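You operate a simulated robot arm through the tools that you are given. There is no shell and no other tool.

Carry out the task below with a simulated robot arm. There is one attempt and no reset: what you move stays moved.

JOB
Put things in order on the top of the teal bench. At the end: two of the silver nuts from the top of the teal bench are on the blue plate; the purple fitting stands on top of the blue reducer (marked "80 mm"); the teal fitting stands where the purple fitting stood; whatever was shut is shut again. Leave all else as you found it, and nothing knocked over.

Only the result counts: the job must be done as asked and must still hold three seconds after the hand-in. Knocking over, shifting, dropping, spilling or breaking anything else fails it.

ROBOT AND FRAMES
A 6-joint arm with a two-finger parallel gripper, fixed in place. Base frame: the origin is on the floor under the middle of its stand, x ahead of it, y to its left, z up; the work surface is at about z = 80. Units: cm, rad, N and s.
With the tool pointing down near the work surface it reaches from about 26 to 68 cm from the base axis. Its first joint turns from -1.152 to 1.152 rad. Payload 2.9 kg.
The tool frame sits at the grasp point between the pads (the TCP): z along the fingers, y along the line on which they close. The tips reach 3 cm beyond it. Largest opening 11 cm; finger width 2, thickness 1; the body of the gripper, 4.8 by 11.2 cm, starts 5.5 cm behind the TCP.
Orientation is told as [roll, pitch, yaw] about the base's x, y, z axes, in that order, counted from this pose: with the fingers straight down and closing along the base's y, the tool's x points along the base's -x, its y along +y and its z along -z.

CONTROLS
- The arm moves only by the tool drive_tool. Its argument "plan" is a list of rows, each a list of 3 entries, a list of its own where there are three numbers: the shift along the tool's x, y, z in cm, then the turn, a rotation vector about the tool's x, y, z in rad, then the closure in counts, from 0 (fully open) to 255 (shut). In form: [[[tx, ty, tz], [ax, ay, az], claw], ...]. A call has 1 to 20 rows; each row shifts and turns the commanded pose from where the row before left it, along the tool's axes as they then stand. Each row takes 0.2 s and may step no farther than 5 cm and 0.15 rad from the row before; otherwise, or with a gripper value out of range, the whole call is refused. A pose out of reach is approached as far as the arm can. The call stops where the force on the tool passes 40 N (or 10 N more than at its start, if that is more) or the arm is blocked; 0.2 s more then pass. Each finger travels about 10.8 cm/s and halts on what it meets, pressing with about 40 N; the grip force reading is that of the motor and also rises with nothing between the fingers. The clock runs only during rows and for 0.2 s after the last one: add rows that do not move to give the fingers time. The reply holds the time, the measured pose of the TCP, the force on the tool along the base axes, the opening and the grip force, in the units named above and with some noise, with the torque about the TCP (base axes, N m) and any sound that the robot's microphone picked up, and new pictures: "views" is both (left out), scene, wrist or none.
- Cameras (640 x 400 px; columns grow to the right, rows downward): "scene" is fixed at [5.51, 43.01, 138.32]; the picture's right is [-0.90, -0.45, 0.00], its down [-0.30, 0.60, -0.75] and it looks along [0.33, -0.67, -0.67] (base axes); focal length 346 px, centre (320, 200). "wrist" rides on the gripper at [7.2, 1.7, -10.3] in the tool frame; the picture's right is [-0.23, 0.97, 0.00], its down [-0.76, -0.18, -0.62] and it looks along [-0.61, -0.14, 0.78] (tool axes); focal length 222 px, centre (320, 200). There is no depth. A picture from a camera that has moved, and an enlarged one, comes with that camera's place and axes in the base frame and with its lens. The place of the scene camera against the robot may be out by one fixed shift of up to 1.8 cm in any direction.
- enlarge(camera, box): a new picture of the part [left, top, right, bottom] of that camera's present view, enlarged. The clock stands still meanwhile.
- finish_job(): hands the job in; it is judged then, once.

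Nothing tells you positions but the pictures and the camera data. Unless the task says otherwise, let go and move clear before handing in.

The tools are called after "Emit:" as name(argument=value, ...) on one line, values as JSON. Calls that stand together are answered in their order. drive_tool: Moves the arm, as the interface text tells. Its arguments: {"type":"object","properties":{"plan":{"type":"array","items":{"type":"array"}},"views":{"type":"string","enum":["both","scene","wrist","none"]}},"required":["plan"]} The other tools are called the same way: enlarge (camera, box) takes an enlarged picture of a part of a camera's view; finish_job () hands the job in.

At the start:

```text
time_s: 0.0
tool_pos: [45.12, -1.16, 105.67]
tcp_rot: [0.0, 0.0, 0.0]
contact_force: [-0.3, -0.8, 0.0]
torque: [0.0, -0.01, 0.06]
finger_gap: 10.99
finger_force: 0.0
```

scene: 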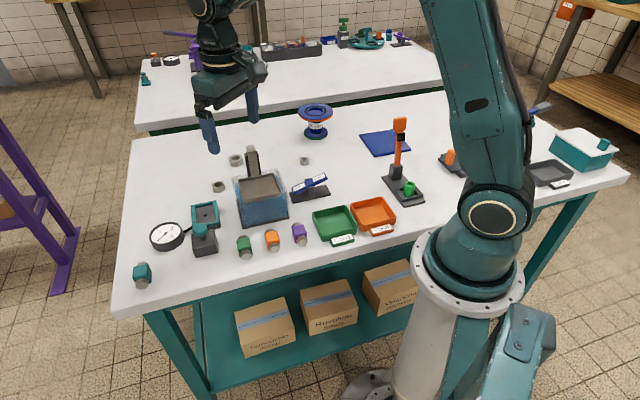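
wrist: 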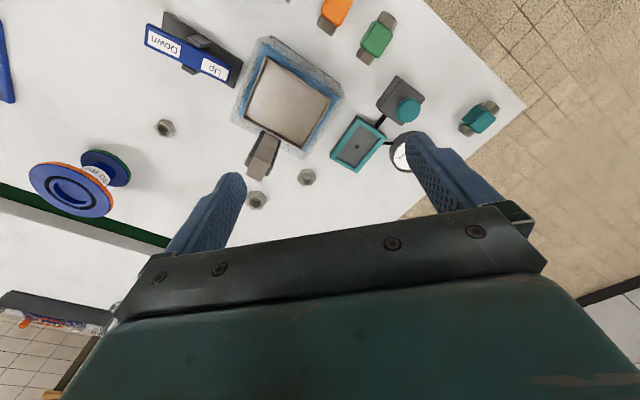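

I see the teal bench with nuts, a glass box, fittings (green, orange, purple, teal), a blue spool-like reducer and plates. I'll look closer before moving anything.

Emit:
enlarge(camera="scene", box=[120, 130, 340, 290])

Emit:
enlarge(camera="scene", box=[280, 90, 480, 250])

Emit:
enlarge(camera="wrist", box=[0, 0, 320, 240])

Emit:
enlarge(camera="wrist", box=[220, 0, 540, 220])

Emit:
enlarge(camera="scene", box=[420, 90, 640, 220])

```text
2.50 times, centred on (230, 210) of scene
camera zoom: at [5.51, 43.01, 138.32], right [-0.9, -0.45, 0.0], down [-0.3, 0.6, -0.75], along [0.33, -0.67, -0.67], focal length 866 px, centre (545, 175)
```

zoom: 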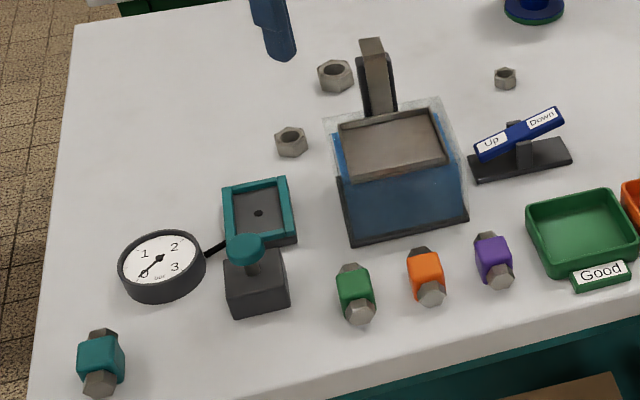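

```text
2.50 times, centred on (380, 170) of scene
camera zoom: at [5.51, 43.01, 138.32], right [-0.9, -0.45, 0.0], down [-0.3, 0.6, -0.75], along [0.33, -0.67, -0.67], focal length 866 px, centre (170, 275)
```

zoom: 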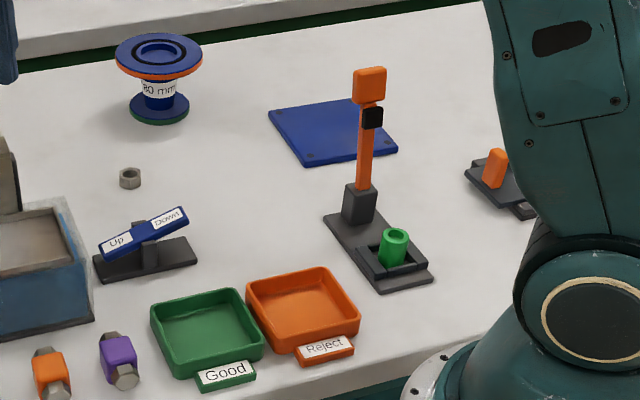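

```text
1.67 times, centred on (160, 120) of wrist
camera zoom: at [37.88, 0.42, 115.91], right [0.23, 0.97, 0.0], down [0.76, -0.18, 0.62], along [0.61, -0.14, -0.78], focal length 370 px, centre (587, 333)
```

zoom: 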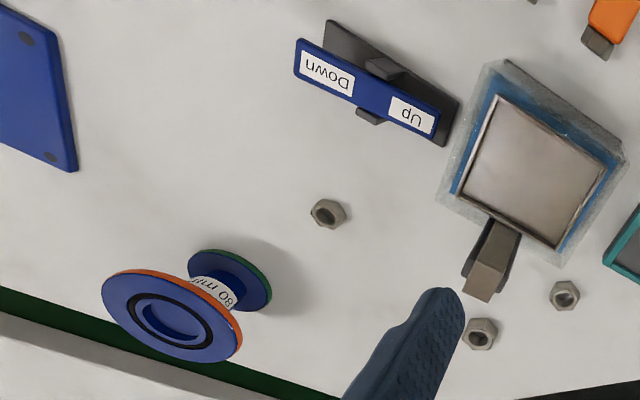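

```text
1.82 times, centred on (380, 110) of wrist
camera zoom: at [37.88, 0.42, 115.91], right [0.23, 0.97, 0.0], down [0.76, -0.18, 0.62], along [0.61, -0.14, -0.78], focal length 404 px, centre (211, 364)
```

zoom: 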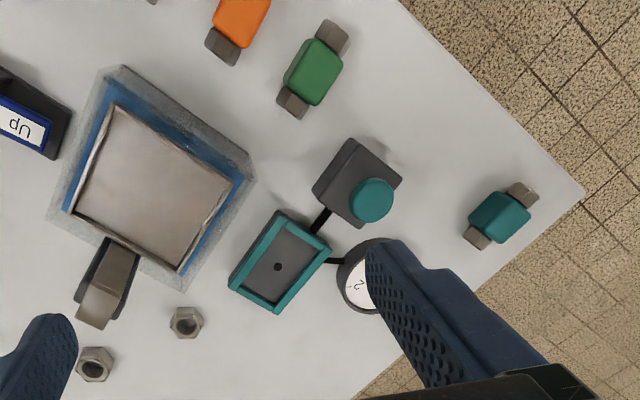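

```text
2.91 times, centred on (530, 155) of scene
camera zoom: at [5.51, 43.01, 138.32], right [-0.9, -0.45, 0.0], down [-0.3, 0.6, -0.75], along [0.33, -0.67, -0.67], focal length 1008 px, centre (-291, 331)
```

zoom: 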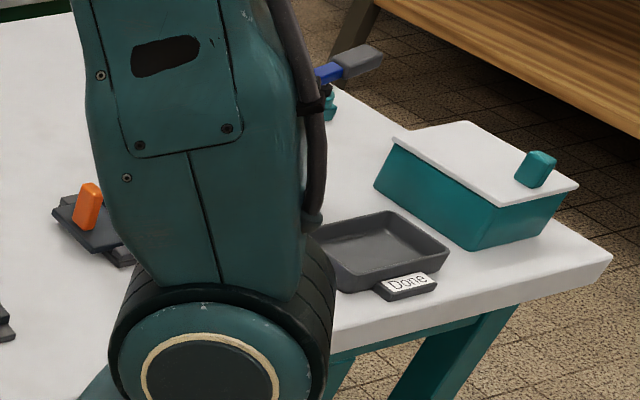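

The fittings lie on their sides: purple is near (32,-1), teal near (54,21), and the reducer near (49.5,-43). The nuts are near (45,-27), (60,-7) and (63,-19), and the blue plate is near (28,-47). I'll move above the purple fitting for a closer look.

Emit:
drive_tool(plan=[[[3, 0, 2], [0, 0, 0], 0], [[3, 0, 2], [0, 0, 0], 0], [[3, 0, 2], [0, 0, 0], 0], [[3, 0, 2], [0, 0, 0], 0], [[0, 0, 0], [0, 0, 0], 0]], views="both")

```text
time_s: 1.2
tool_pos: [33.17, -1.05, 97.46]
tcp_rot: [-0.001, 0.001, 0.0]
contact_force: [-0.3, -0.1, -0.1]
torque: [0.0, 0.0, -0.03]
finger_gap: 11.03
finger_force: 0.2
camera wrist: at [25.84, 0.61, 107.77], right [0.23, 0.97, 0.0], down [0.76, -0.18, 0.62], along [0.61, -0.14, -0.78], focal length 222 px, centre (320, 200)
```

scene: 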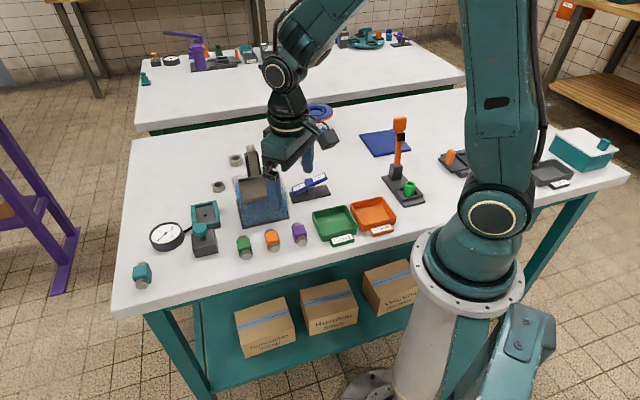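
wrist: 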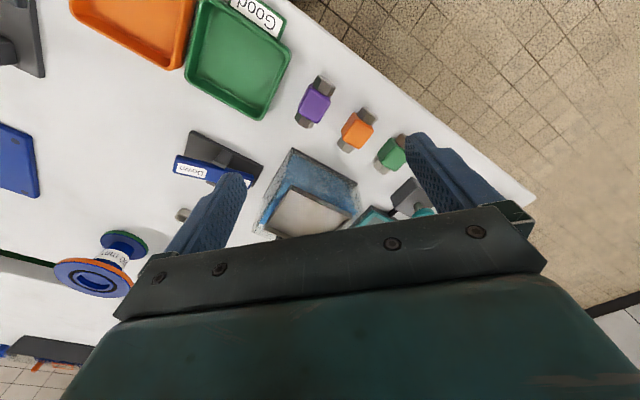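

The purple fitting is near (32.5,-1.5), lying on its side. I'll zoom in on the details.

Emit:
enlarge(camera="wrist", box=[260, 60, 420, 180])

Emit:
enlarge(camera="wrist", box=[0, 200, 240, 350])

Emit:
enlarge(camera="scene", box=[220, 220, 320, 270])

Emit:
enlarge(camera="scene", box=[100, 190, 220, 290])

Emit:
enlarge(camera="scene", box=[130, 20, 450, 110])

```text
3.33 times, centred on (340, 120) of wrist
camera zoom: at [25.84, 0.61, 107.77], right [0.23, 0.97, 0.0], down [0.76, -0.18, 0.62], along [0.61, -0.14, -0.78], focal length 740 px, centre (253, 467)
```

zoom: 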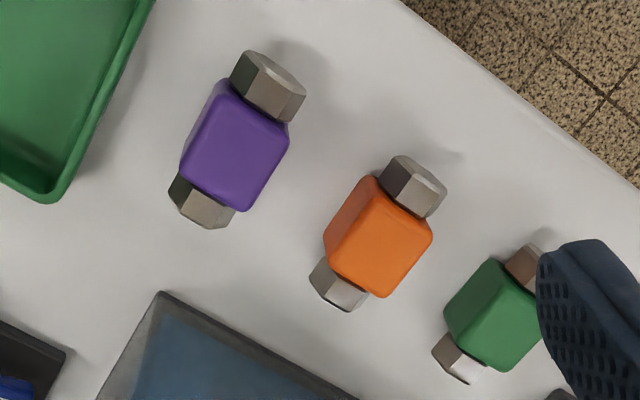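

```text
2.67 times, centred on (120, 275) of wrist
camera zoom: at [25.84, 0.61, 107.77], right [0.23, 0.97, 0.0], down [0.76, -0.18, 0.62], along [0.61, -0.14, -0.78], focal length 592 px, centre (853, 0)
```

zoom: 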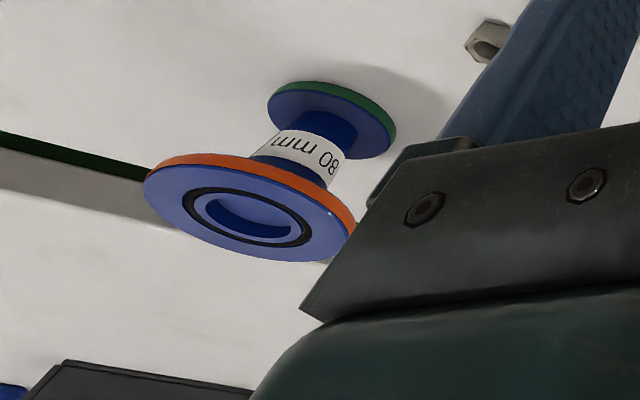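

```text
6.40 times, centred on (270, 245) of scene
camera zoom: at [5.51, 43.01, 138.32], right [-0.9, -0.45, 0.0], down [-0.3, 0.6, -0.75], along [0.33, -0.67, -0.67], focal length 2218 px, centre (640, -88)
```

zoom: 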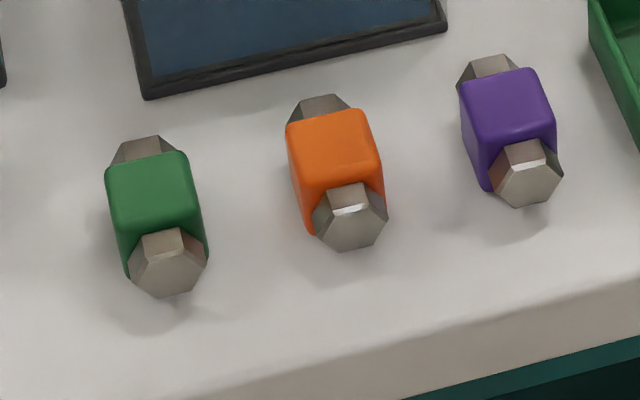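

```text
4.00 times, centred on (160, 240) of scene
camera zoom: at [5.51, 43.01, 138.32], right [-0.9, -0.45, 0.0], down [-0.3, 0.6, -0.75], along [0.33, -0.67, -0.67], focal length 1386 px, centre (960, 40)
```

zoom: 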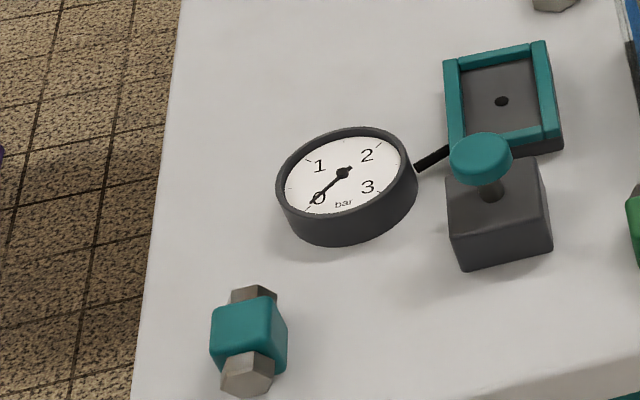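

```text
2.00 times, centred on (290, 65) of scene
camera zoom: at [5.51, 43.01, 138.32], right [-0.9, -0.45, 0.0], down [-0.3, 0.6, -0.75], along [0.33, -0.67, -0.67], focal length 693 px, centre (380, 470)
```

zoom: 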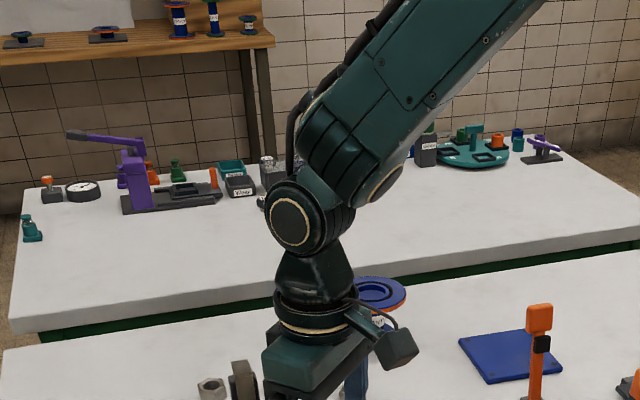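

The purple fitting's body is about 3 cm wide and its axis lies at about -43° in the base frame. It has orange beside it and the green tray on the other side. I'll yaw the tool to match, partly close the fingers, and come down to a checking height.

Emit:
drive_tool(plan=[[[0.55, -0.45, 0], [0, 0, 0.15], 140], [[0, 0, 1.5], [0, 0, 0.15], 140], [[0, 0, 2], [0, 0, 0.15], 140], [[0, 0, 2], [0, 0, 0.15], 140], [[0, 0, 2], [0, 0, 0.15], 140], [[0, 0, 0], [0, 0, 0], 140]], views="both")

```text
time_s: 2.6
tool_pos: [32.53, -1.75, 90.2]
tcp_rot: [-0.001, 0.001, -0.753]
contact_force: [-0.4, 0.4, 0.7]
torque: [-0.04, 0.0, 0.01]
finger_gap: 4.97
finger_force: 0.1
camera wrist: at [28.38, 4.43, 100.48], right [0.83, 0.56, 0.0], down [0.44, -0.65, 0.62], along [0.35, -0.52, -0.78], focal length 222 px, centre (320, 200)
```

scene: 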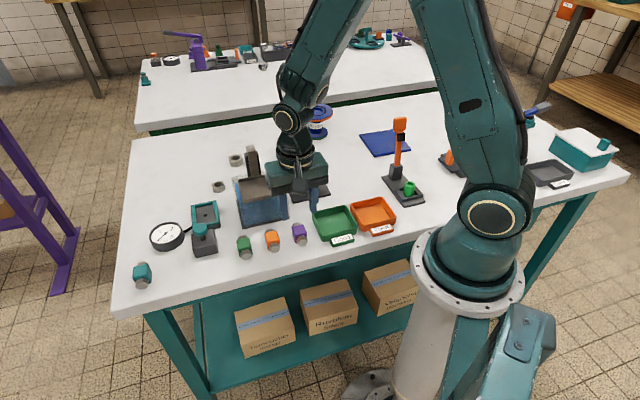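
wrist: 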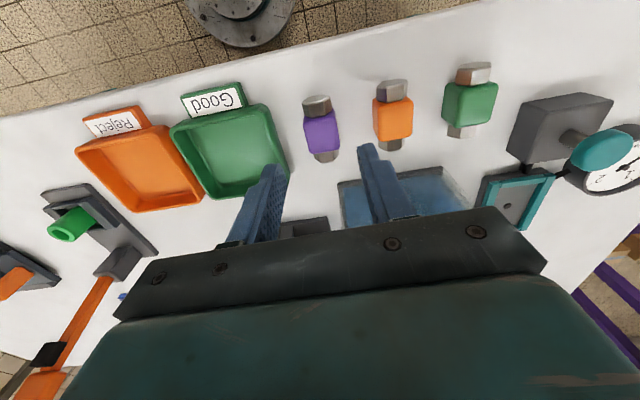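

Emit:
enlarge(camera="wrist", box=[250, 70, 410, 190])

```text
3.33 times, centred on (330, 130) of wrist
camera zoom: at [28.38, 4.43, 100.48], right [0.83, 0.56, 0.0], down [0.44, -0.65, 0.62], along [0.35, -0.52, -0.78], focal length 740 px, centre (287, 433)
```

zoom: 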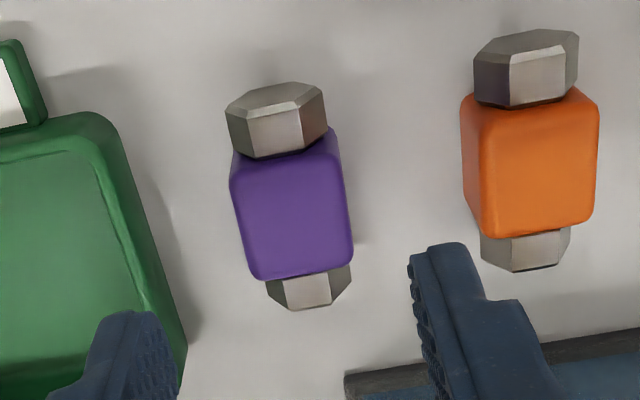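

The fingers straddle the purple fitting, centred to within about 2 mm, and its axis is about -46°. I'll turn a touch more and descend to grasp height.

Emit:
drive_tool(plan=[[[0, 0.15, 1.5], [0, 0, 0.05], 140], [[0, 0, 1.5], [0, 0, 0], 140], [[0, 0, 1.5], [0, 0, 0], 140], [[0, 0, 1.2], [0, 0, 0], 140], [[0, 0, 0.9], [0, 0, 0], 140], [[0, 0, 0], [0, 0, 0], 140]], views="both")

```text
time_s: 4.0
tool_pos: [32.65, -1.53, 83.54]
tcp_rot: [0.0, -0.001, -0.8]
contact_force: [-0.2, -0.7, -0.1]
torque: [0.02, 0.01, 0.04]
finger_gap: 4.96
finger_force: 0.1
camera wrist: at [28.86, 4.79, 93.83], right [0.86, 0.52, 0.0], down [0.4, -0.67, 0.62], along [0.32, -0.53, -0.78], focal length 222 px, centre (320, 200)
```

scene: 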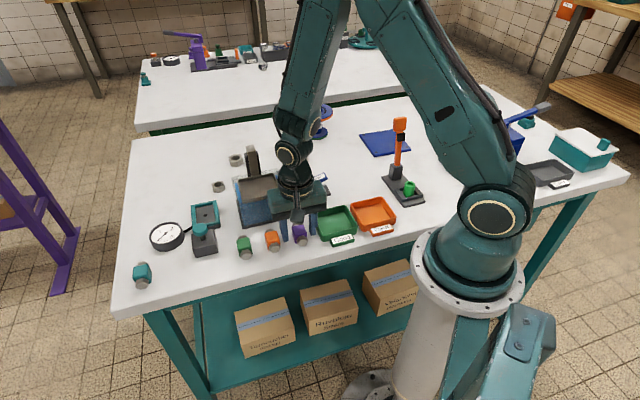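
wrist: 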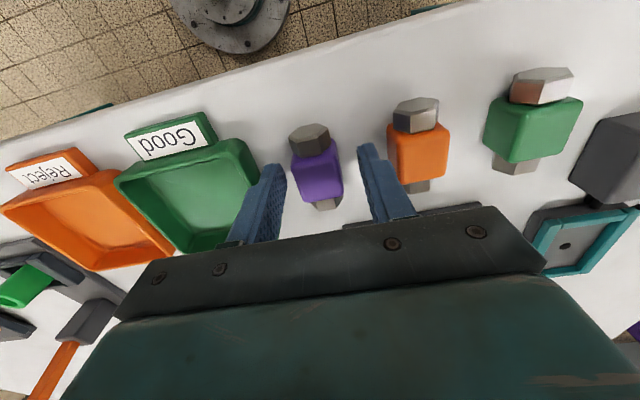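

Fingers are well placed around the purple fitting, clear of its neighbours. Closing now.

Emit:
drive_tool(plan=[[[0, 0, 0], [0, 0, 0], 180], [[0, 0, 0], [0, 0, 0], 230], [[0, 0, 0], [0, 0, 0], 230], [[0, 0, 0], [0, 0, 0], 230]], views="wrist")

```text
time_s: 5.0
tool_pos: [32.7, -1.48, 83.54]
tcp_rot: [0.001, 0.0, -0.798]
contact_force: [-0.3, -0.3, -0.7]
torque: [0.0, -0.01, 0.0]
finger_gap: 2.74
finger_force: 39.9
camera wrist: at [28.85, 4.78, 93.85], right [0.86, 0.52, 0.0], down [0.4, -0.67, 0.62], along [0.32, -0.53, -0.78], focal length 222 px, centre (320, 200)
```

wrist: 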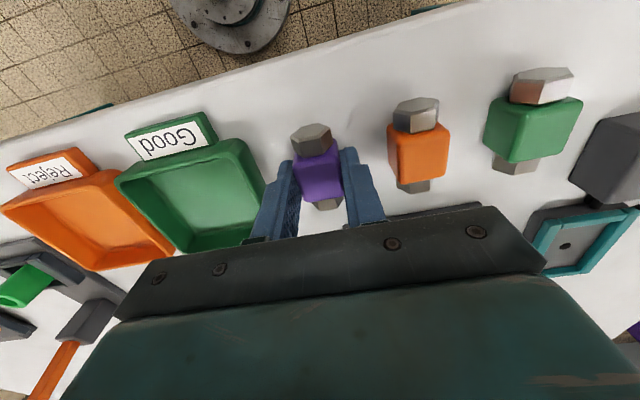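

Gripped (2.74 cm wide). I'll take a reference close-up, then lift.

Emit:
enlarge(camera="wrist", box=[240, 90, 400, 210])

Emit:
drive_tool(plan=[[[0, 0, -1], [0, 0, 0], 230], [[0, 0, -2], [0, 0, 0], 230], [[0, 0, -3], [0, 0, 0], 230], [[0, 0, -4], [0, 0, 0], 230], [[0, 0, -4], [0, 0, 0], 230], [[0, 0, -3], [0, 0, 0], 230]], views="both")

```text
3.33 times, centred on (320, 150) of wrist
camera zoom: at [28.85, 4.78, 93.85], right [0.86, 0.52, 0.0], down [0.4, -0.67, 0.62], along [0.32, -0.53, -0.78], focal length 740 px, centre (320, 367)
```

zoom: 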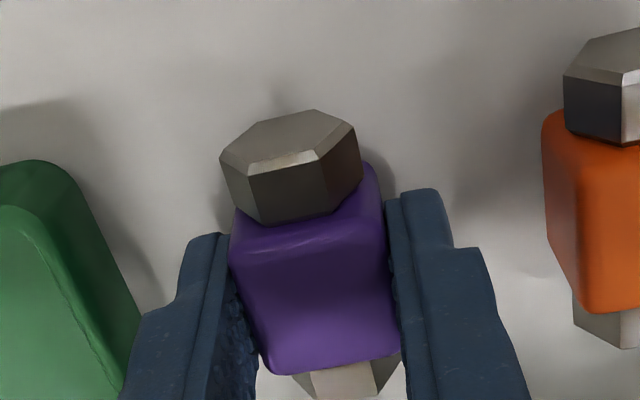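

```text
time_s: 6.4
tool_pos: [32.82, -1.49, 100.59]
tcp_rot: [0.001, 0.001, -0.8]
contact_force: [-0.5, 0.0, -1.2]
torque: [-0.01, 0.0, -0.04]
finger_gap: 2.74
finger_force: 39.8
camera wrist: at [28.92, 4.82, 110.81], right [0.86, 0.52, 0.0], down [0.4, -0.67, 0.62], along [0.32, -0.53, -0.78], focal length 222 px, centre (320, 200)
```

scene: 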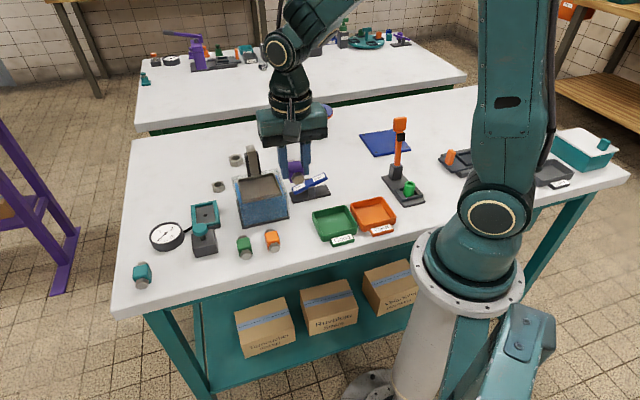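
wrist: 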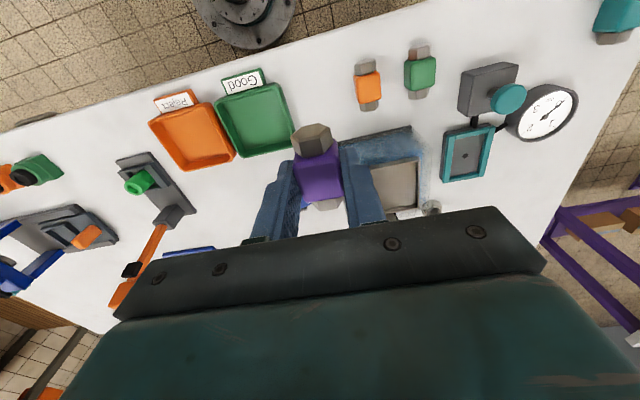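

Purple is held firmly. The reducer's top should be centred near (49,-42) at z≈88. I'll move beside it at a safe height to look at it properly before placing.

Emit:
drive_tool(plan=[[[-2, -1.5, 0], [0, 0, 0], 230], [[-3.5, -2.65, 0], [0, 0, 0], 230], [[-3.5, -2.65, 0], [0, 0, 0], 230], [[-3.5, -2.65, 0], [0, 0, 0], 230], [[-3.5, -2.65, 0], [0, 0, 0], 230], [[-3.5, -2.65, 0], [0, 0, 0], 230], [[-3.5, -2.65, 0], [0, 0, 0], 230], [[-3.5, -2.65, 0], [0, 0, 0], 230], [[-3.5, -2.65, 0], [0, 0, 0], 230], [[-3.8, -2.8, 0], [0, 0, 0], 230], [[0, 0, 0], [0, 0, 0], 230]], views="both")

```text
time_s: 8.8
tool_pos: [38.15, -43.78, 100.34]
tcp_rot: [-0.001, 0.002, -0.8]
contact_force: [0.9, -0.2, -1.5]
torque: [0.0, -0.01, 0.0]
finger_gap: 2.74
finger_force: 39.9
camera wrist: at [34.33, -37.45, 110.67], right [0.86, 0.52, 0.0], down [0.4, -0.67, 0.62], along [0.32, -0.53, -0.78], focal length 222 px, centre (320, 200)
```

scene: 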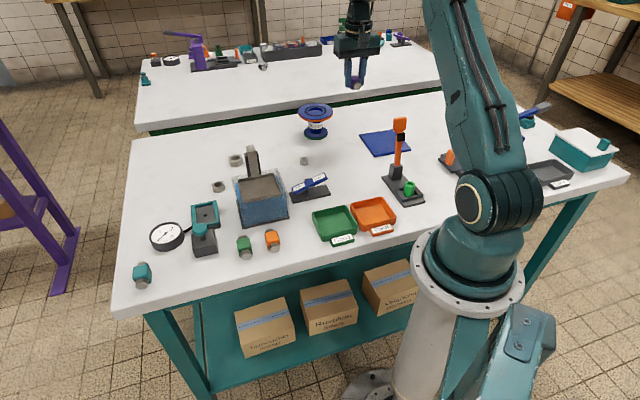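
wrist: 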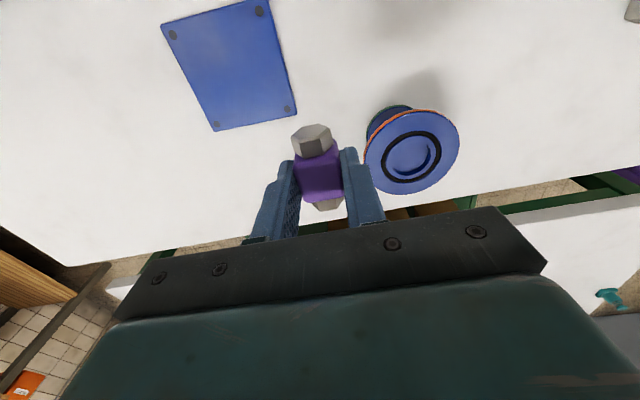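

Emit:
enlarge(camera="wrist", box=[330, 80, 490, 220])

Emit:
enlarge(camera="scene", box=[290, 95, 350, 145])

Emit:
enlarge(camera="wrist", box=[150, 0, 310, 140])

```text
2.86 times, centred on (410, 150) of wrist
camera zoom: at [34.33, -37.45, 110.67], right [0.86, 0.52, 0.0], down [0.4, -0.67, 0.62], along [0.32, -0.53, -0.78], focal length 635 px, centre (63, 343)
```

zoom: 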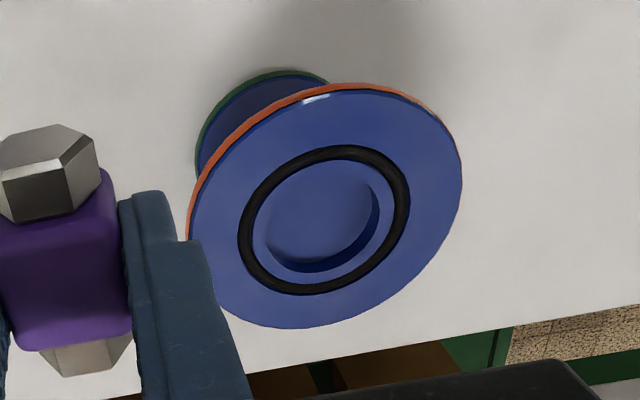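

```text
8.00 times, centred on (320, 120) of scene
camera zoom: at [5.52, 43.0, 138.32], right [-0.9, -0.45, 0.0], down [-0.3, 0.6, -0.75], along [0.33, -0.67, -0.67], focal length 2772 px, centre (320, 840)
```

zoom: 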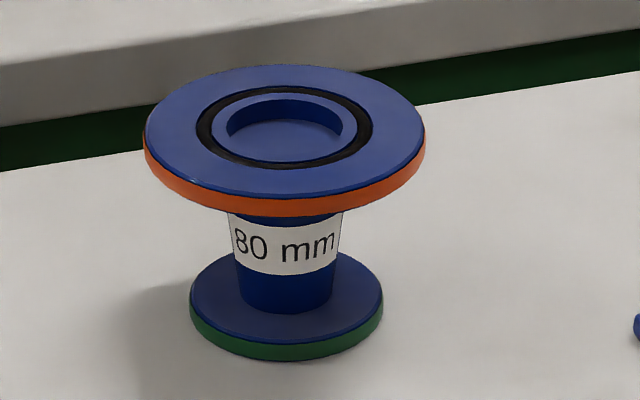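

```text
2.86 times, centred on (230, 70) of wrist
camera zoom: at [34.33, -37.45, 110.67], right [0.86, 0.52, 0.0], down [0.4, -0.67, 0.62], along [0.32, -0.53, -0.78], focal length 635 px, centre (577, 571)
```

zoom: 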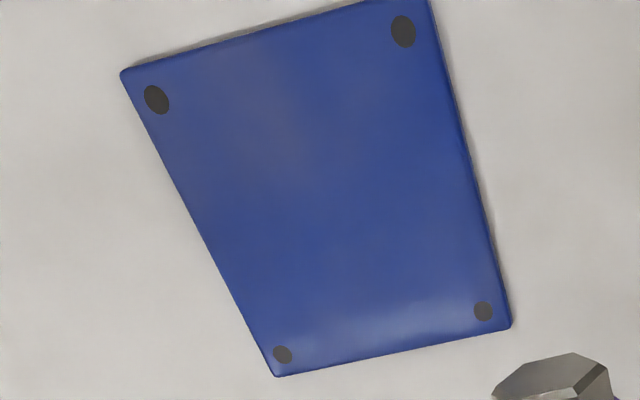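

The reducer has a shallow central recess about 4.5 cm across in a flange about 10.6 cm wide; I take its centre as (49.25,-42.25) with the top at z≈87.9. The fitting is about 5.6 cm long, so lying centred it will bridge the recess. I'll move over the reducer and partly lower.

Emit:
drive_tool(plan=[[[-2.2, 3.0, 0], [0, 0, 0], 230], [[-2.2, 3.0, 0], [0, 0, 0], 230], [[-2.2, 3.0, 0], [0, 0, 0], 230], [[0, 0, 2], [0, 0, 0], 230], [[0, 0, 2.3], [0, 0, 0], 230], [[0, 0, 1.5], [0, 0, 0], 230], [[0, 0, 0], [0, 0, 0], 230]], views="both")

Emit:
enlarge(camera="wrist", box=[240, 90, 400, 210])

Emit:
enlarge(camera="scene", box=[280, 70, 360, 145])

```text
time_s: 10.4
tool_pos: [49.08, -42.05, 94.56]
tcp_rot: [-0.002, -0.002, -0.799]
contact_force: [0.3, 0.0, -0.8]
torque: [0.03, 0.0, -0.04]
finger_gap: 2.71
finger_force: 39.9
camera wrist: at [45.25, -35.74, 104.86], right [0.86, 0.52, 0.0], down [0.4, -0.67, 0.62], along [0.32, -0.53, -0.78], focal length 222 px, centre (320, 200)
```

scene: 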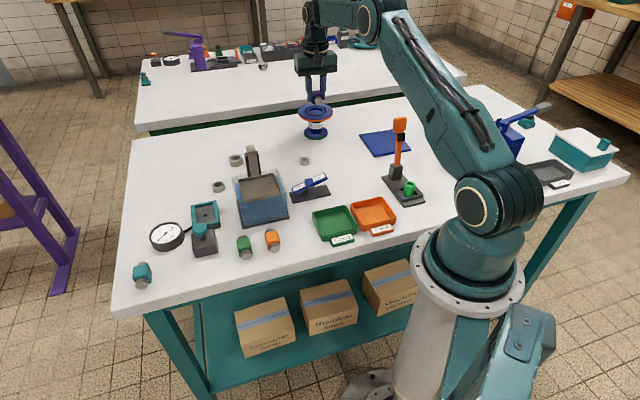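
wrist: 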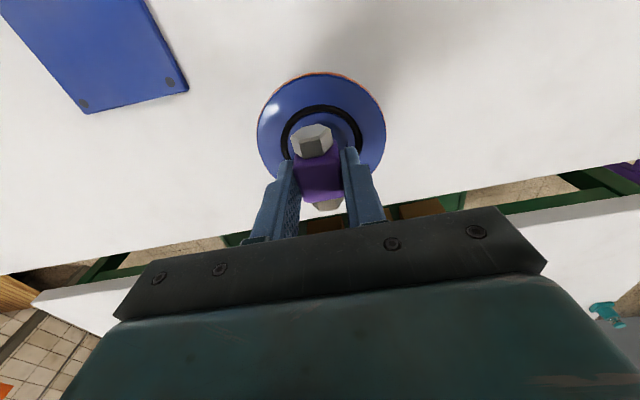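

```text
3.33 times, centred on (320, 150) of wrist
camera zoom: at [45.25, -35.74, 104.86], right [0.86, 0.52, 0.0], down [0.4, -0.67, 0.62], along [0.32, -0.53, -0.78], focal length 740 px, centre (320, 367)
```

zoom: 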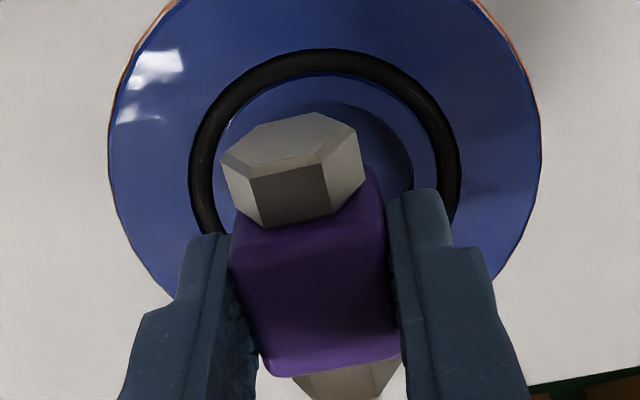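

```text
5.33 times, centred on (320, 108) of scene
camera zoom: at [5.52, 43.01, 138.32], right [-0.9, -0.45, 0.0], down [-0.3, 0.6, -0.75], along [0.33, -0.67, -0.67], focal length 1848 px, centre (320, 693)
```

zoom: 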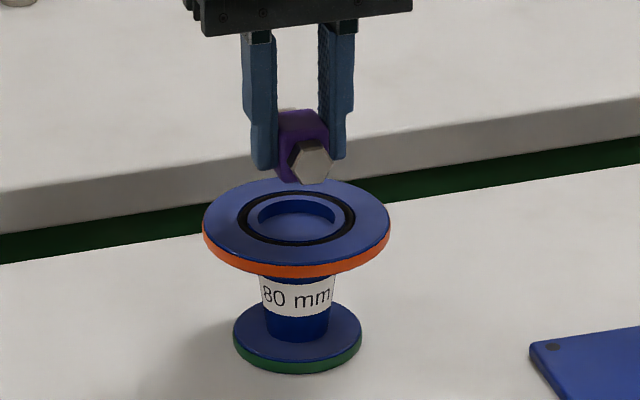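

The ring edges put the reducer's centre about 0.65 cm further out than the tool centre. I'll correct and lower to just above the flange.

Emit:
drive_tool(plan=[[[-0.67, 0.09, 0], [0, 0, 0], 230], [[0, 0, 0.8], [0, 0, 0], 230], [[0, 0, 0.8], [0, 0, 0], 230], [[0, 0, 0.6], [0, 0, 0], 230], [[0, 0, 0], [0, 0, 0], 230]], views="both")

Emit:
enlarge(camera="wrist", box=[240, 90, 400, 210])

Emit:
enlarge(camera="scene", box=[290, 80, 350, 145])

```text
time_s: 11.6
tool_pos: [49.57, -42.41, 92.42]
tcp_rot: [0.0, -0.001, -0.8]
contact_force: [-0.1, 0.3, -1.1]
torque: [-0.03, 0.0, 0.02]
finger_gap: 2.7
finger_force: 39.6
camera wrist: at [45.64, -36.09, 102.73], right [0.86, 0.52, 0.0], down [0.4, -0.67, 0.62], along [0.32, -0.53, -0.78], focal length 222 px, centre (320, 200)
```

scene: 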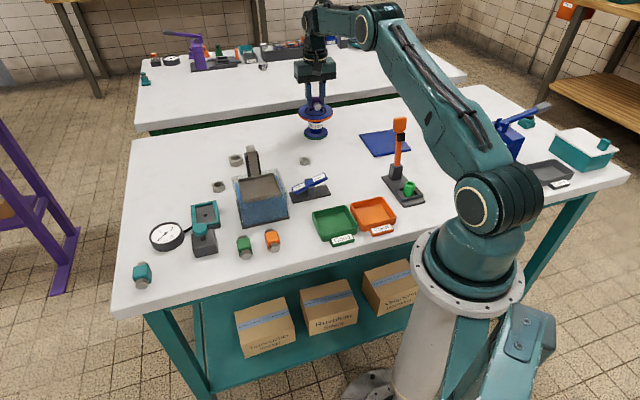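
wrist: 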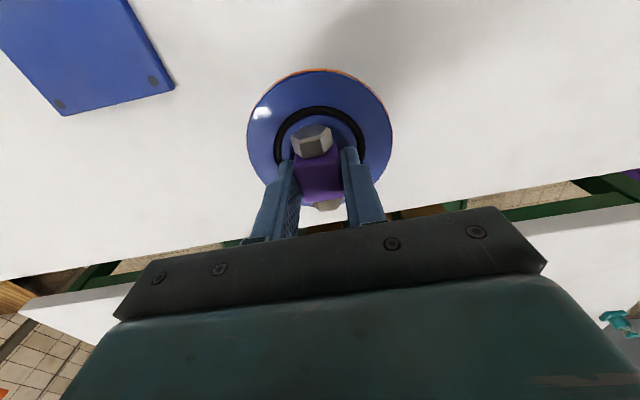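

```text
3.33 times, centred on (320, 150) of wrist
camera zoom: at [45.64, -36.09, 102.73], right [0.86, 0.52, 0.0], down [0.4, -0.67, 0.62], along [0.32, -0.53, -0.78], focal length 740 px, centre (320, 367)
```

zoom: 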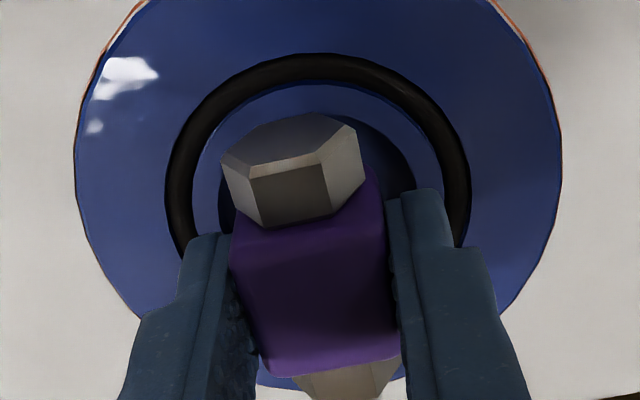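

```text
6.15 times, centred on (320, 112) of scene
camera zoom: at [5.52, 43.01, 138.32], right [-0.9, -0.45, 0.0], down [-0.3, 0.6, -0.75], along [0.33, -0.67, -0.67], focal length 2132 px, centre (320, 738)
```

zoom: 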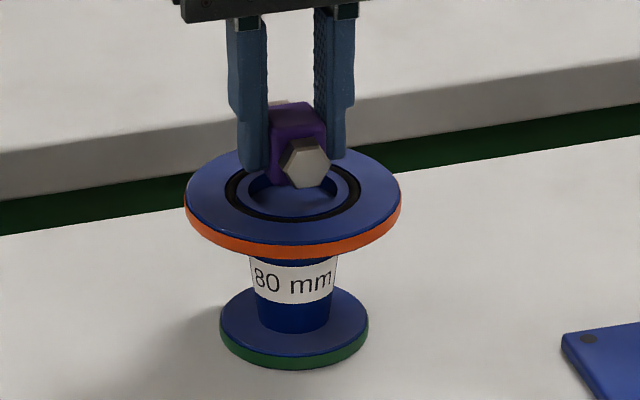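

The fitting is above the reducer, but at about 4.9 cm long it only just spans the 4.5 cm recess, so I'm not sure whether it would sink in. I'll first find the height of the solid rim by lowering gently about 2.5 cm off-centre, toward the base.

Emit:
drive_tool(plan=[[[1.2, 0.1, 0], [0, 0, 0], 230], [[1.2, 0.1, 0], [0, 0, 0], 230], [[0, 0, 0.3], [0, 0, 0], 230], [[0, 0, 0.2], [0, 0, 0], 230], [[0, 0, 0], [0, 0, 0], 230]], views="both")

Emit:
enlarge(camera="wrist", box=[240, 90, 400, 210])

Emit:
enlarge(camera="scene", box=[290, 80, 350, 145])

```text
time_s: 12.8
tool_pos: [48.09, -40.56, 91.93]
tcp_rot: [-0.001, 0.0, -0.799]
contact_force: [-0.1, 0.3, -1.0]
torque: [-0.01, 0.02, -0.05]
finger_gap: 2.72
finger_force: 40.1
camera wrist: at [44.2, -34.21, 102.25], right [0.86, 0.52, 0.0], down [0.4, -0.67, 0.62], along [0.32, -0.53, -0.78], focal length 222 px, centre (320, 200)
```

scene: 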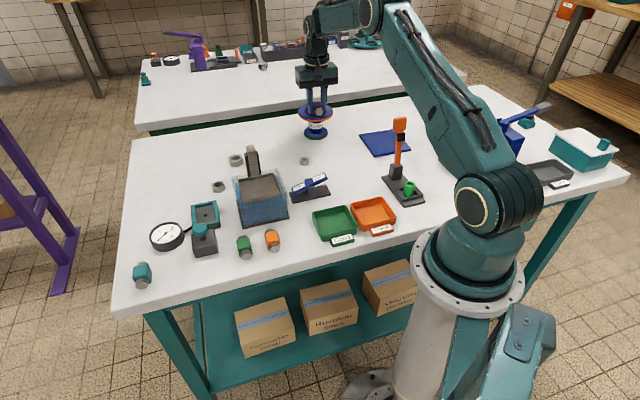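
wrist: 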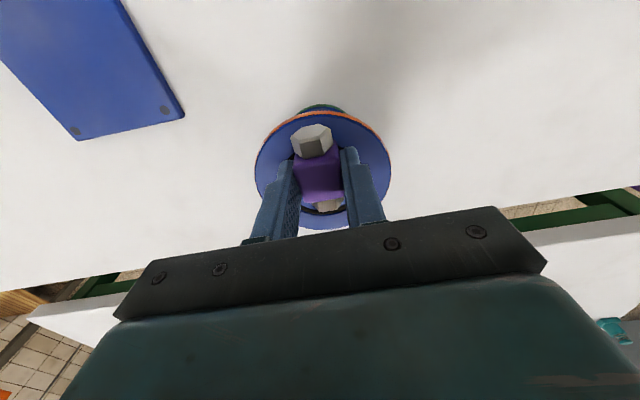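

```text
3.33 times, centred on (320, 150) of wrist
camera zoom: at [44.2, -34.21, 102.25], right [0.86, 0.52, 0.0], down [0.4, -0.67, 0.62], along [0.32, -0.53, -0.78], focal length 740 px, centre (320, 367)
```

zoom: 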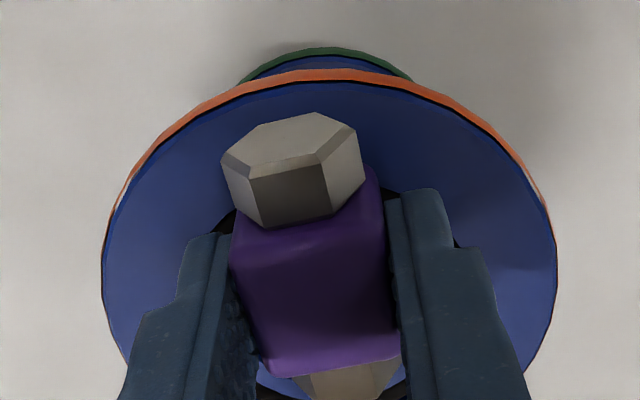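

```text
6.15 times, centred on (320, 112) of scene
camera zoom: at [5.52, 43.01, 138.32], right [-0.9, -0.45, 0.0], down [-0.3, 0.6, -0.75], along [0.33, -0.67, -0.67], focal length 2132 px, centre (320, 738)
```

zoom: 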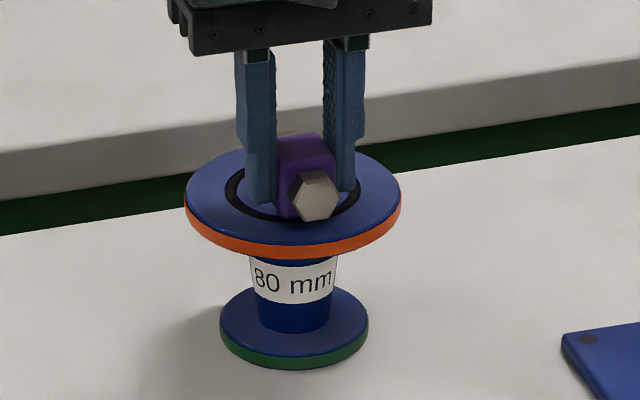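

Emit:
drive_tool(plan=[[[0, 0, 0.1], [0, 0, 0], 230], [[0, 0, 0.1], [0, 0, 0], 230], [[0, 0, 0], [0, 0, 0], 230]], views="none")

```text
time_s: 13.6
tool_pos: [48.12, -40.55, 91.89]
tcp_rot: [0.0, 0.0, -0.8]
contact_force: [-0.2, 0.2, -1.5]
torque: [0.0, -0.01, -0.03]
finger_gap: 2.7
finger_force: 39.6
```

Emit:
drive_tool(plan=[[[0, 0, 0.1], [0, 0, 0], 230], [[0, 0, 0], [0, 0, 0], 230]], views="none")

```text
time_s: 14.2
tool_pos: [48.1, -40.42, 91.67]
tcp_rot: [0.001, 0.0, -0.799]
contact_force: [0.6, 0.2, -1.2]
torque: [0.02, 0.0, 0.0]
finger_gap: 2.71
finger_force: 40.5
```

Emit:
drive_tool(plan=[[[0, 0, 0.1], [0, 0, 0], 230], [[0, 0, 0], [0, 0, 0], 230]], views="none")

Emit:
drive_tool(plan=[[[0, 0, 0.1], [0, 0, 0], 230], [[0, 0, 0], [0, 0, 0], 230]], views="none")

```text
time_s: 14.8
tool_pos: [48.0, -40.54, 91.53]
tcp_rot: [0.001, -0.001, -0.798]
contact_force: [-0.4, -0.1, -1.5]
torque: [-0.02, 0.01, 0.0]
finger_gap: 2.72
finger_force: 39.8
```

```text
time_s: 15.4
tool_pos: [48.13, -40.55, 91.46]
tcp_rot: [0.0, -0.001, -0.8]
contact_force: [-0.9, 0.6, 2.2]
torque: [0.01, 0.06, -0.03]
finger_gap: 2.72
finger_force: 40.2
```

Contact with the rim came at tool height ≈91.45, so the flange top is at z≈87.9. Now I'll lift slightly, shift to the centre and lower gently again to compare heights.

Emit:
drive_tool(plan=[[[0, 0, -0.5], [0, 0, 0], 230], [[-1.27, -0.05, 0], [0, 0, 0], 230], [[-1.28, -0.05, 0], [0, 0, 0], 230], [[0, 0, 0.2], [0, 0, 0], 230], [[0, 0, 0.15], [0, 0, 0], 230], [[0, 0, 0], [0, 0, 0], 230]], views="both")

Emit:
enlarge(camera="wrist", box=[240, 90, 400, 210])

Emit:
enlarge(camera="scene", box=[290, 80, 350, 145])

```text
time_s: 16.8
tool_pos: [49.72, -42.44, 91.6]
tcp_rot: [-0.001, 0.001, -0.8]
contact_force: [-0.5, -0.4, -0.5]
torque: [0.01, -0.01, 0.0]
finger_gap: 2.73
finger_force: 39.5
camera wrist: at [45.87, -36.15, 101.94], right [0.86, 0.52, 0.0], down [0.4, -0.67, 0.62], along [0.32, -0.53, -0.78], focal length 222 px, centre (320, 200)
```

scene: 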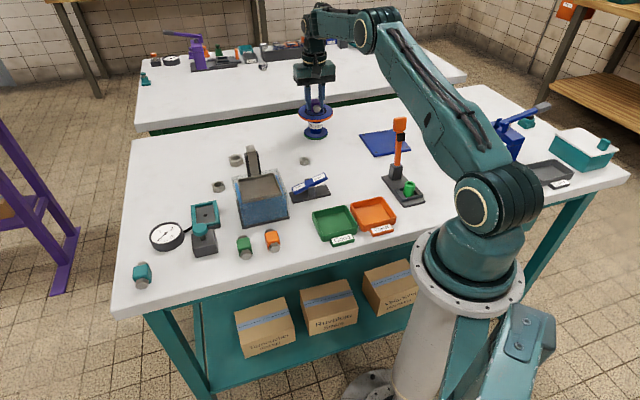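
wrist: 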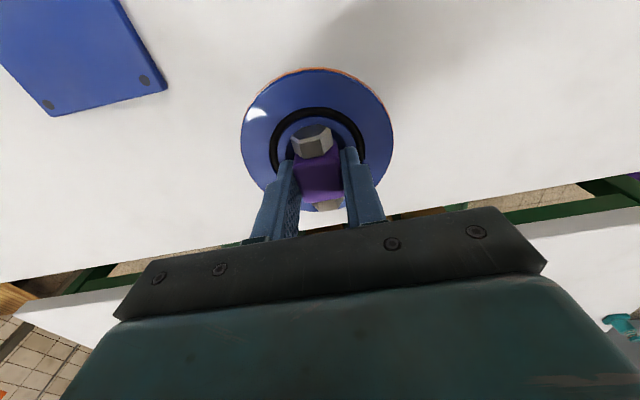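

```text
3.33 times, centred on (320, 150) of wrist
camera zoom: at [45.87, -36.15, 101.94], right [0.86, 0.52, 0.0], down [0.4, -0.67, 0.62], along [0.32, -0.53, -0.78], focal length 740 px, centre (320, 367)
```

zoom: 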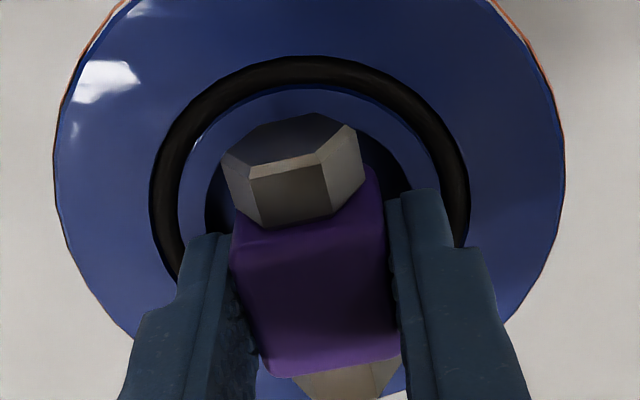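

```text
6.15 times, centred on (320, 112) of scene
camera zoom: at [5.52, 43.01, 138.32], right [-0.9, -0.45, 0.0], down [-0.3, 0.6, -0.75], along [0.33, -0.67, -0.67], focal length 2132 px, centre (320, 738)
```

zoom: 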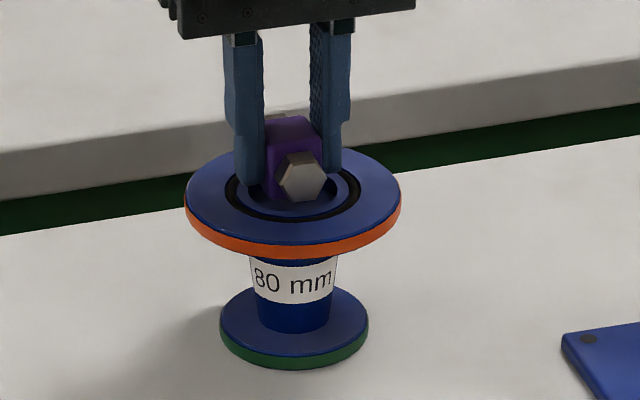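

The fitting is centred over the recess to about 1 mm. I'll lower in 1 mm steps and watch the force.

Emit:
drive_tool(plan=[[[0, 0, 0.1], [0, 0, 0], 230], [[0, 0, 0], [0, 0, 0], 230]], views="none")

Emit:
drive_tool(plan=[[[0, 0, 0.1], [0, 0, 0], 230], [[0, 0, 0], [0, 0, 0], 230]], views="none")

```text
time_s: 17.4
tool_pos: [49.73, -42.56, 91.56]
tcp_rot: [0.0, 0.0, -0.798]
contact_force: [-0.4, -0.8, -1.2]
torque: [-0.02, 0.0, 0.01]
finger_gap: 2.74
finger_force: 39.9
```

```text
time_s: 18.0
tool_pos: [49.82, -42.52, 91.47]
tcp_rot: [0.0, -0.001, -0.799]
contact_force: [-2.2, 0.8, 6.1]
torque: [0.03, 0.09, -0.03]
finger_gap: 2.73
finger_force: 40.6
```

Contact came at the same height as on the rim, so the top carries load as a flat surface and the fitting will sit flat at the centre. I'll ease off the pressure, open slowly and rise.

Emit:
drive_tool(plan=[[[0, 0, -0.06], [0, 0, 0], 230], [[0, 0, 0], [0, 0, 0], 195], [[0, 0, 0], [0, 0, 0], 188], [[0, 0, 0], [0, 0, 0], 180], [[0, 0, 0], [0, 0, 0], 170], [[0, 0, 0], [0, 0, 0], 155], [[0, 0, 0], [0, 0, 0], 140], [[0, 0, 0], [0, 0, 0], 140]], views="both")

Emit:
enlarge(camera="wrist", box=[240, 90, 400, 210])

Emit:
enlarge(camera="scene", box=[290, 80, 350, 145])

```text
time_s: 19.8
tool_pos: [49.89, -42.4, 91.49]
tcp_rot: [0.0, 0.002, -0.799]
contact_force: [-0.2, 0.4, -0.1]
torque: [0.01, 0.02, 0.03]
finger_gap: 4.97
finger_force: 0.1
camera wrist: at [45.91, -36.12, 101.82], right [0.86, 0.52, 0.0], down [0.4, -0.67, 0.62], along [0.32, -0.53, -0.78], focal length 222 px, centre (320, 200)
```

scene: 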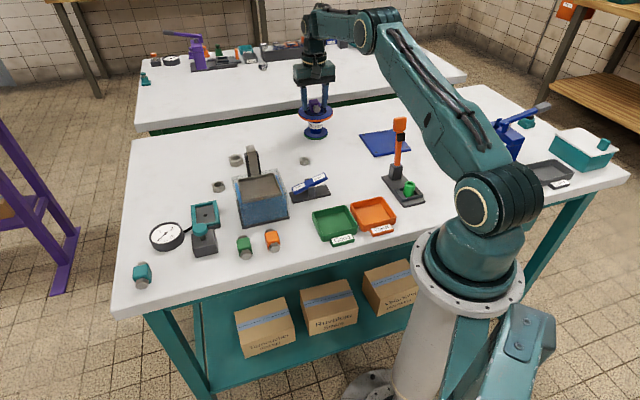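
wrist: 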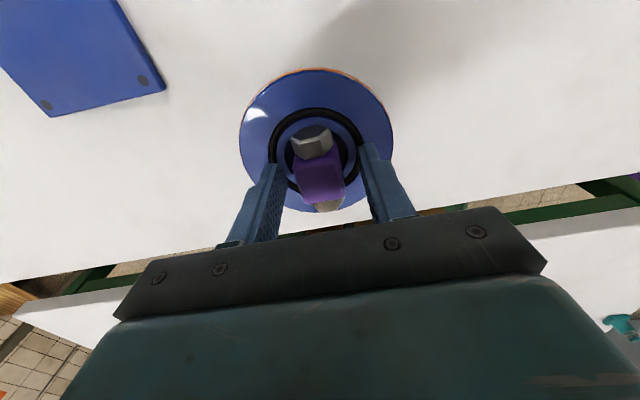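

```text
3.33 times, centred on (320, 150) of wrist
camera zoom: at [45.91, -36.12, 101.82], right [0.86, 0.52, 0.0], down [0.4, -0.67, 0.62], along [0.32, -0.53, -0.78], focal length 740 px, centre (320, 367)
```

zoom: 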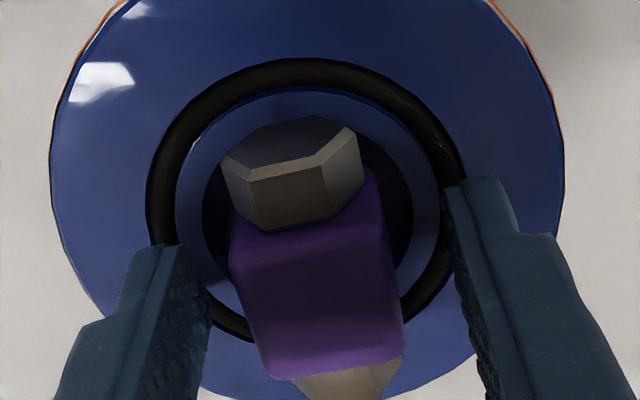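

```text
6.15 times, centred on (320, 112) of scene
camera zoom: at [5.51, 43.01, 138.32], right [-0.9, -0.45, 0.0], down [-0.3, 0.6, -0.75], along [0.33, -0.67, -0.67], focal length 2132 px, centre (320, 738)
```

zoom: 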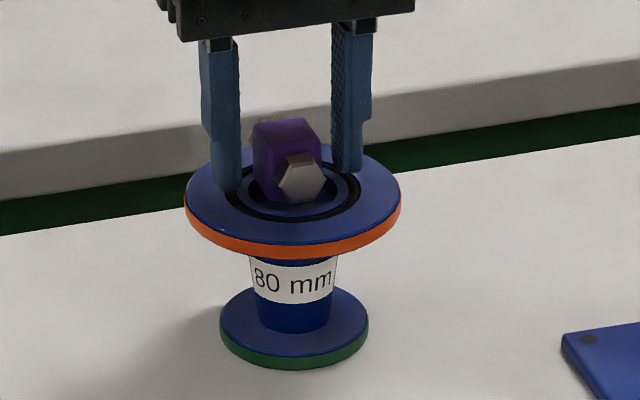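

The fitting is released on the reducer. I'll rise straight up and check how it sits.

Emit:
drive_tool(plan=[[[0, 0, -0.5], [0, 0, 0], 140], [[0, 0, -1], [0, 0, 0], 140], [[0, 0, -2], [0, 0, 0], 140], [[0, 0, -3], [0, 0, 0], 140], [[0, 0, -3], [0, 0, 0], 140], [[3, 0, 0], [0, 0, 0], 140], [[0, 0, 0], [0, 0, 0], 140]], views="both")

Emit:
enlarge(camera="wrist", box=[240, 90, 400, 210])

Emit:
enlarge(camera="scene", box=[290, 80, 350, 145])

```text
time_s: 21.4
tool_pos: [47.66, -40.09, 100.92]
tcp_rot: [-0.002, 0.0, -0.799]
contact_force: [0.0, -0.1, 0.4]
torque: [0.01, 0.01, 0.0]
finger_gap: 4.94
finger_force: 0.1
camera wrist: at [43.76, -33.83, 111.16], right [0.86, 0.52, 0.0], down [0.4, -0.67, 0.62], along [0.32, -0.53, -0.78], focal length 222 px, centre (320, 200)
```

scene: 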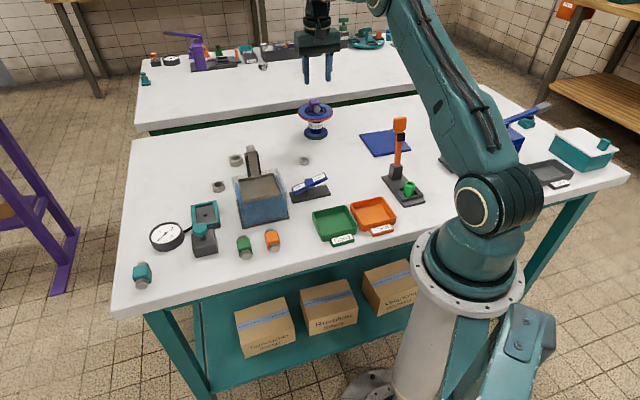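
wrist: 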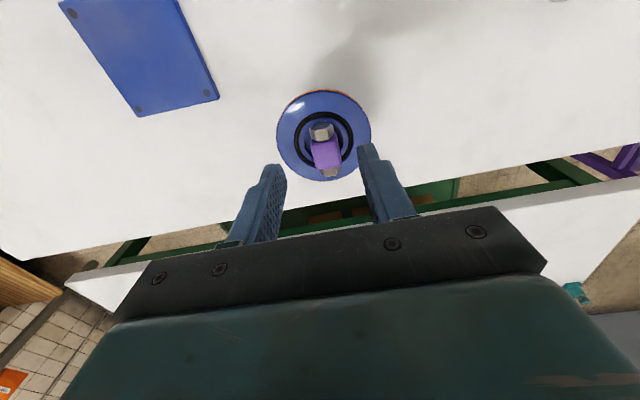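

```text
3.33 times, centred on (320, 150) of wrist
camera zoom: at [43.76, -33.83, 111.16], right [0.86, 0.52, 0.0], down [0.4, -0.67, 0.62], along [0.32, -0.53, -0.78], focal length 740 px, centre (320, 367)
```

zoom: 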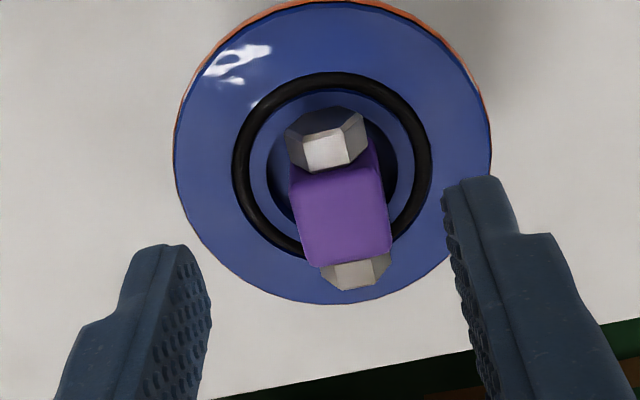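

```text
6.15 times, centred on (320, 112) of scene
camera zoom: at [5.51, 43.01, 138.32], right [-0.9, -0.45, 0.0], down [-0.3, 0.6, -0.75], along [0.33, -0.67, -0.67], focal length 2132 px, centre (320, 738)
```

zoom: 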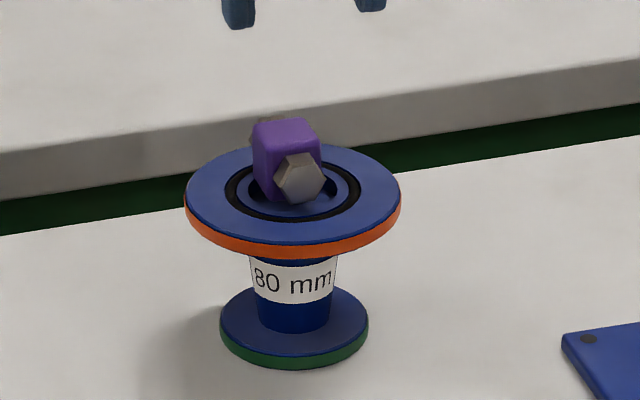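

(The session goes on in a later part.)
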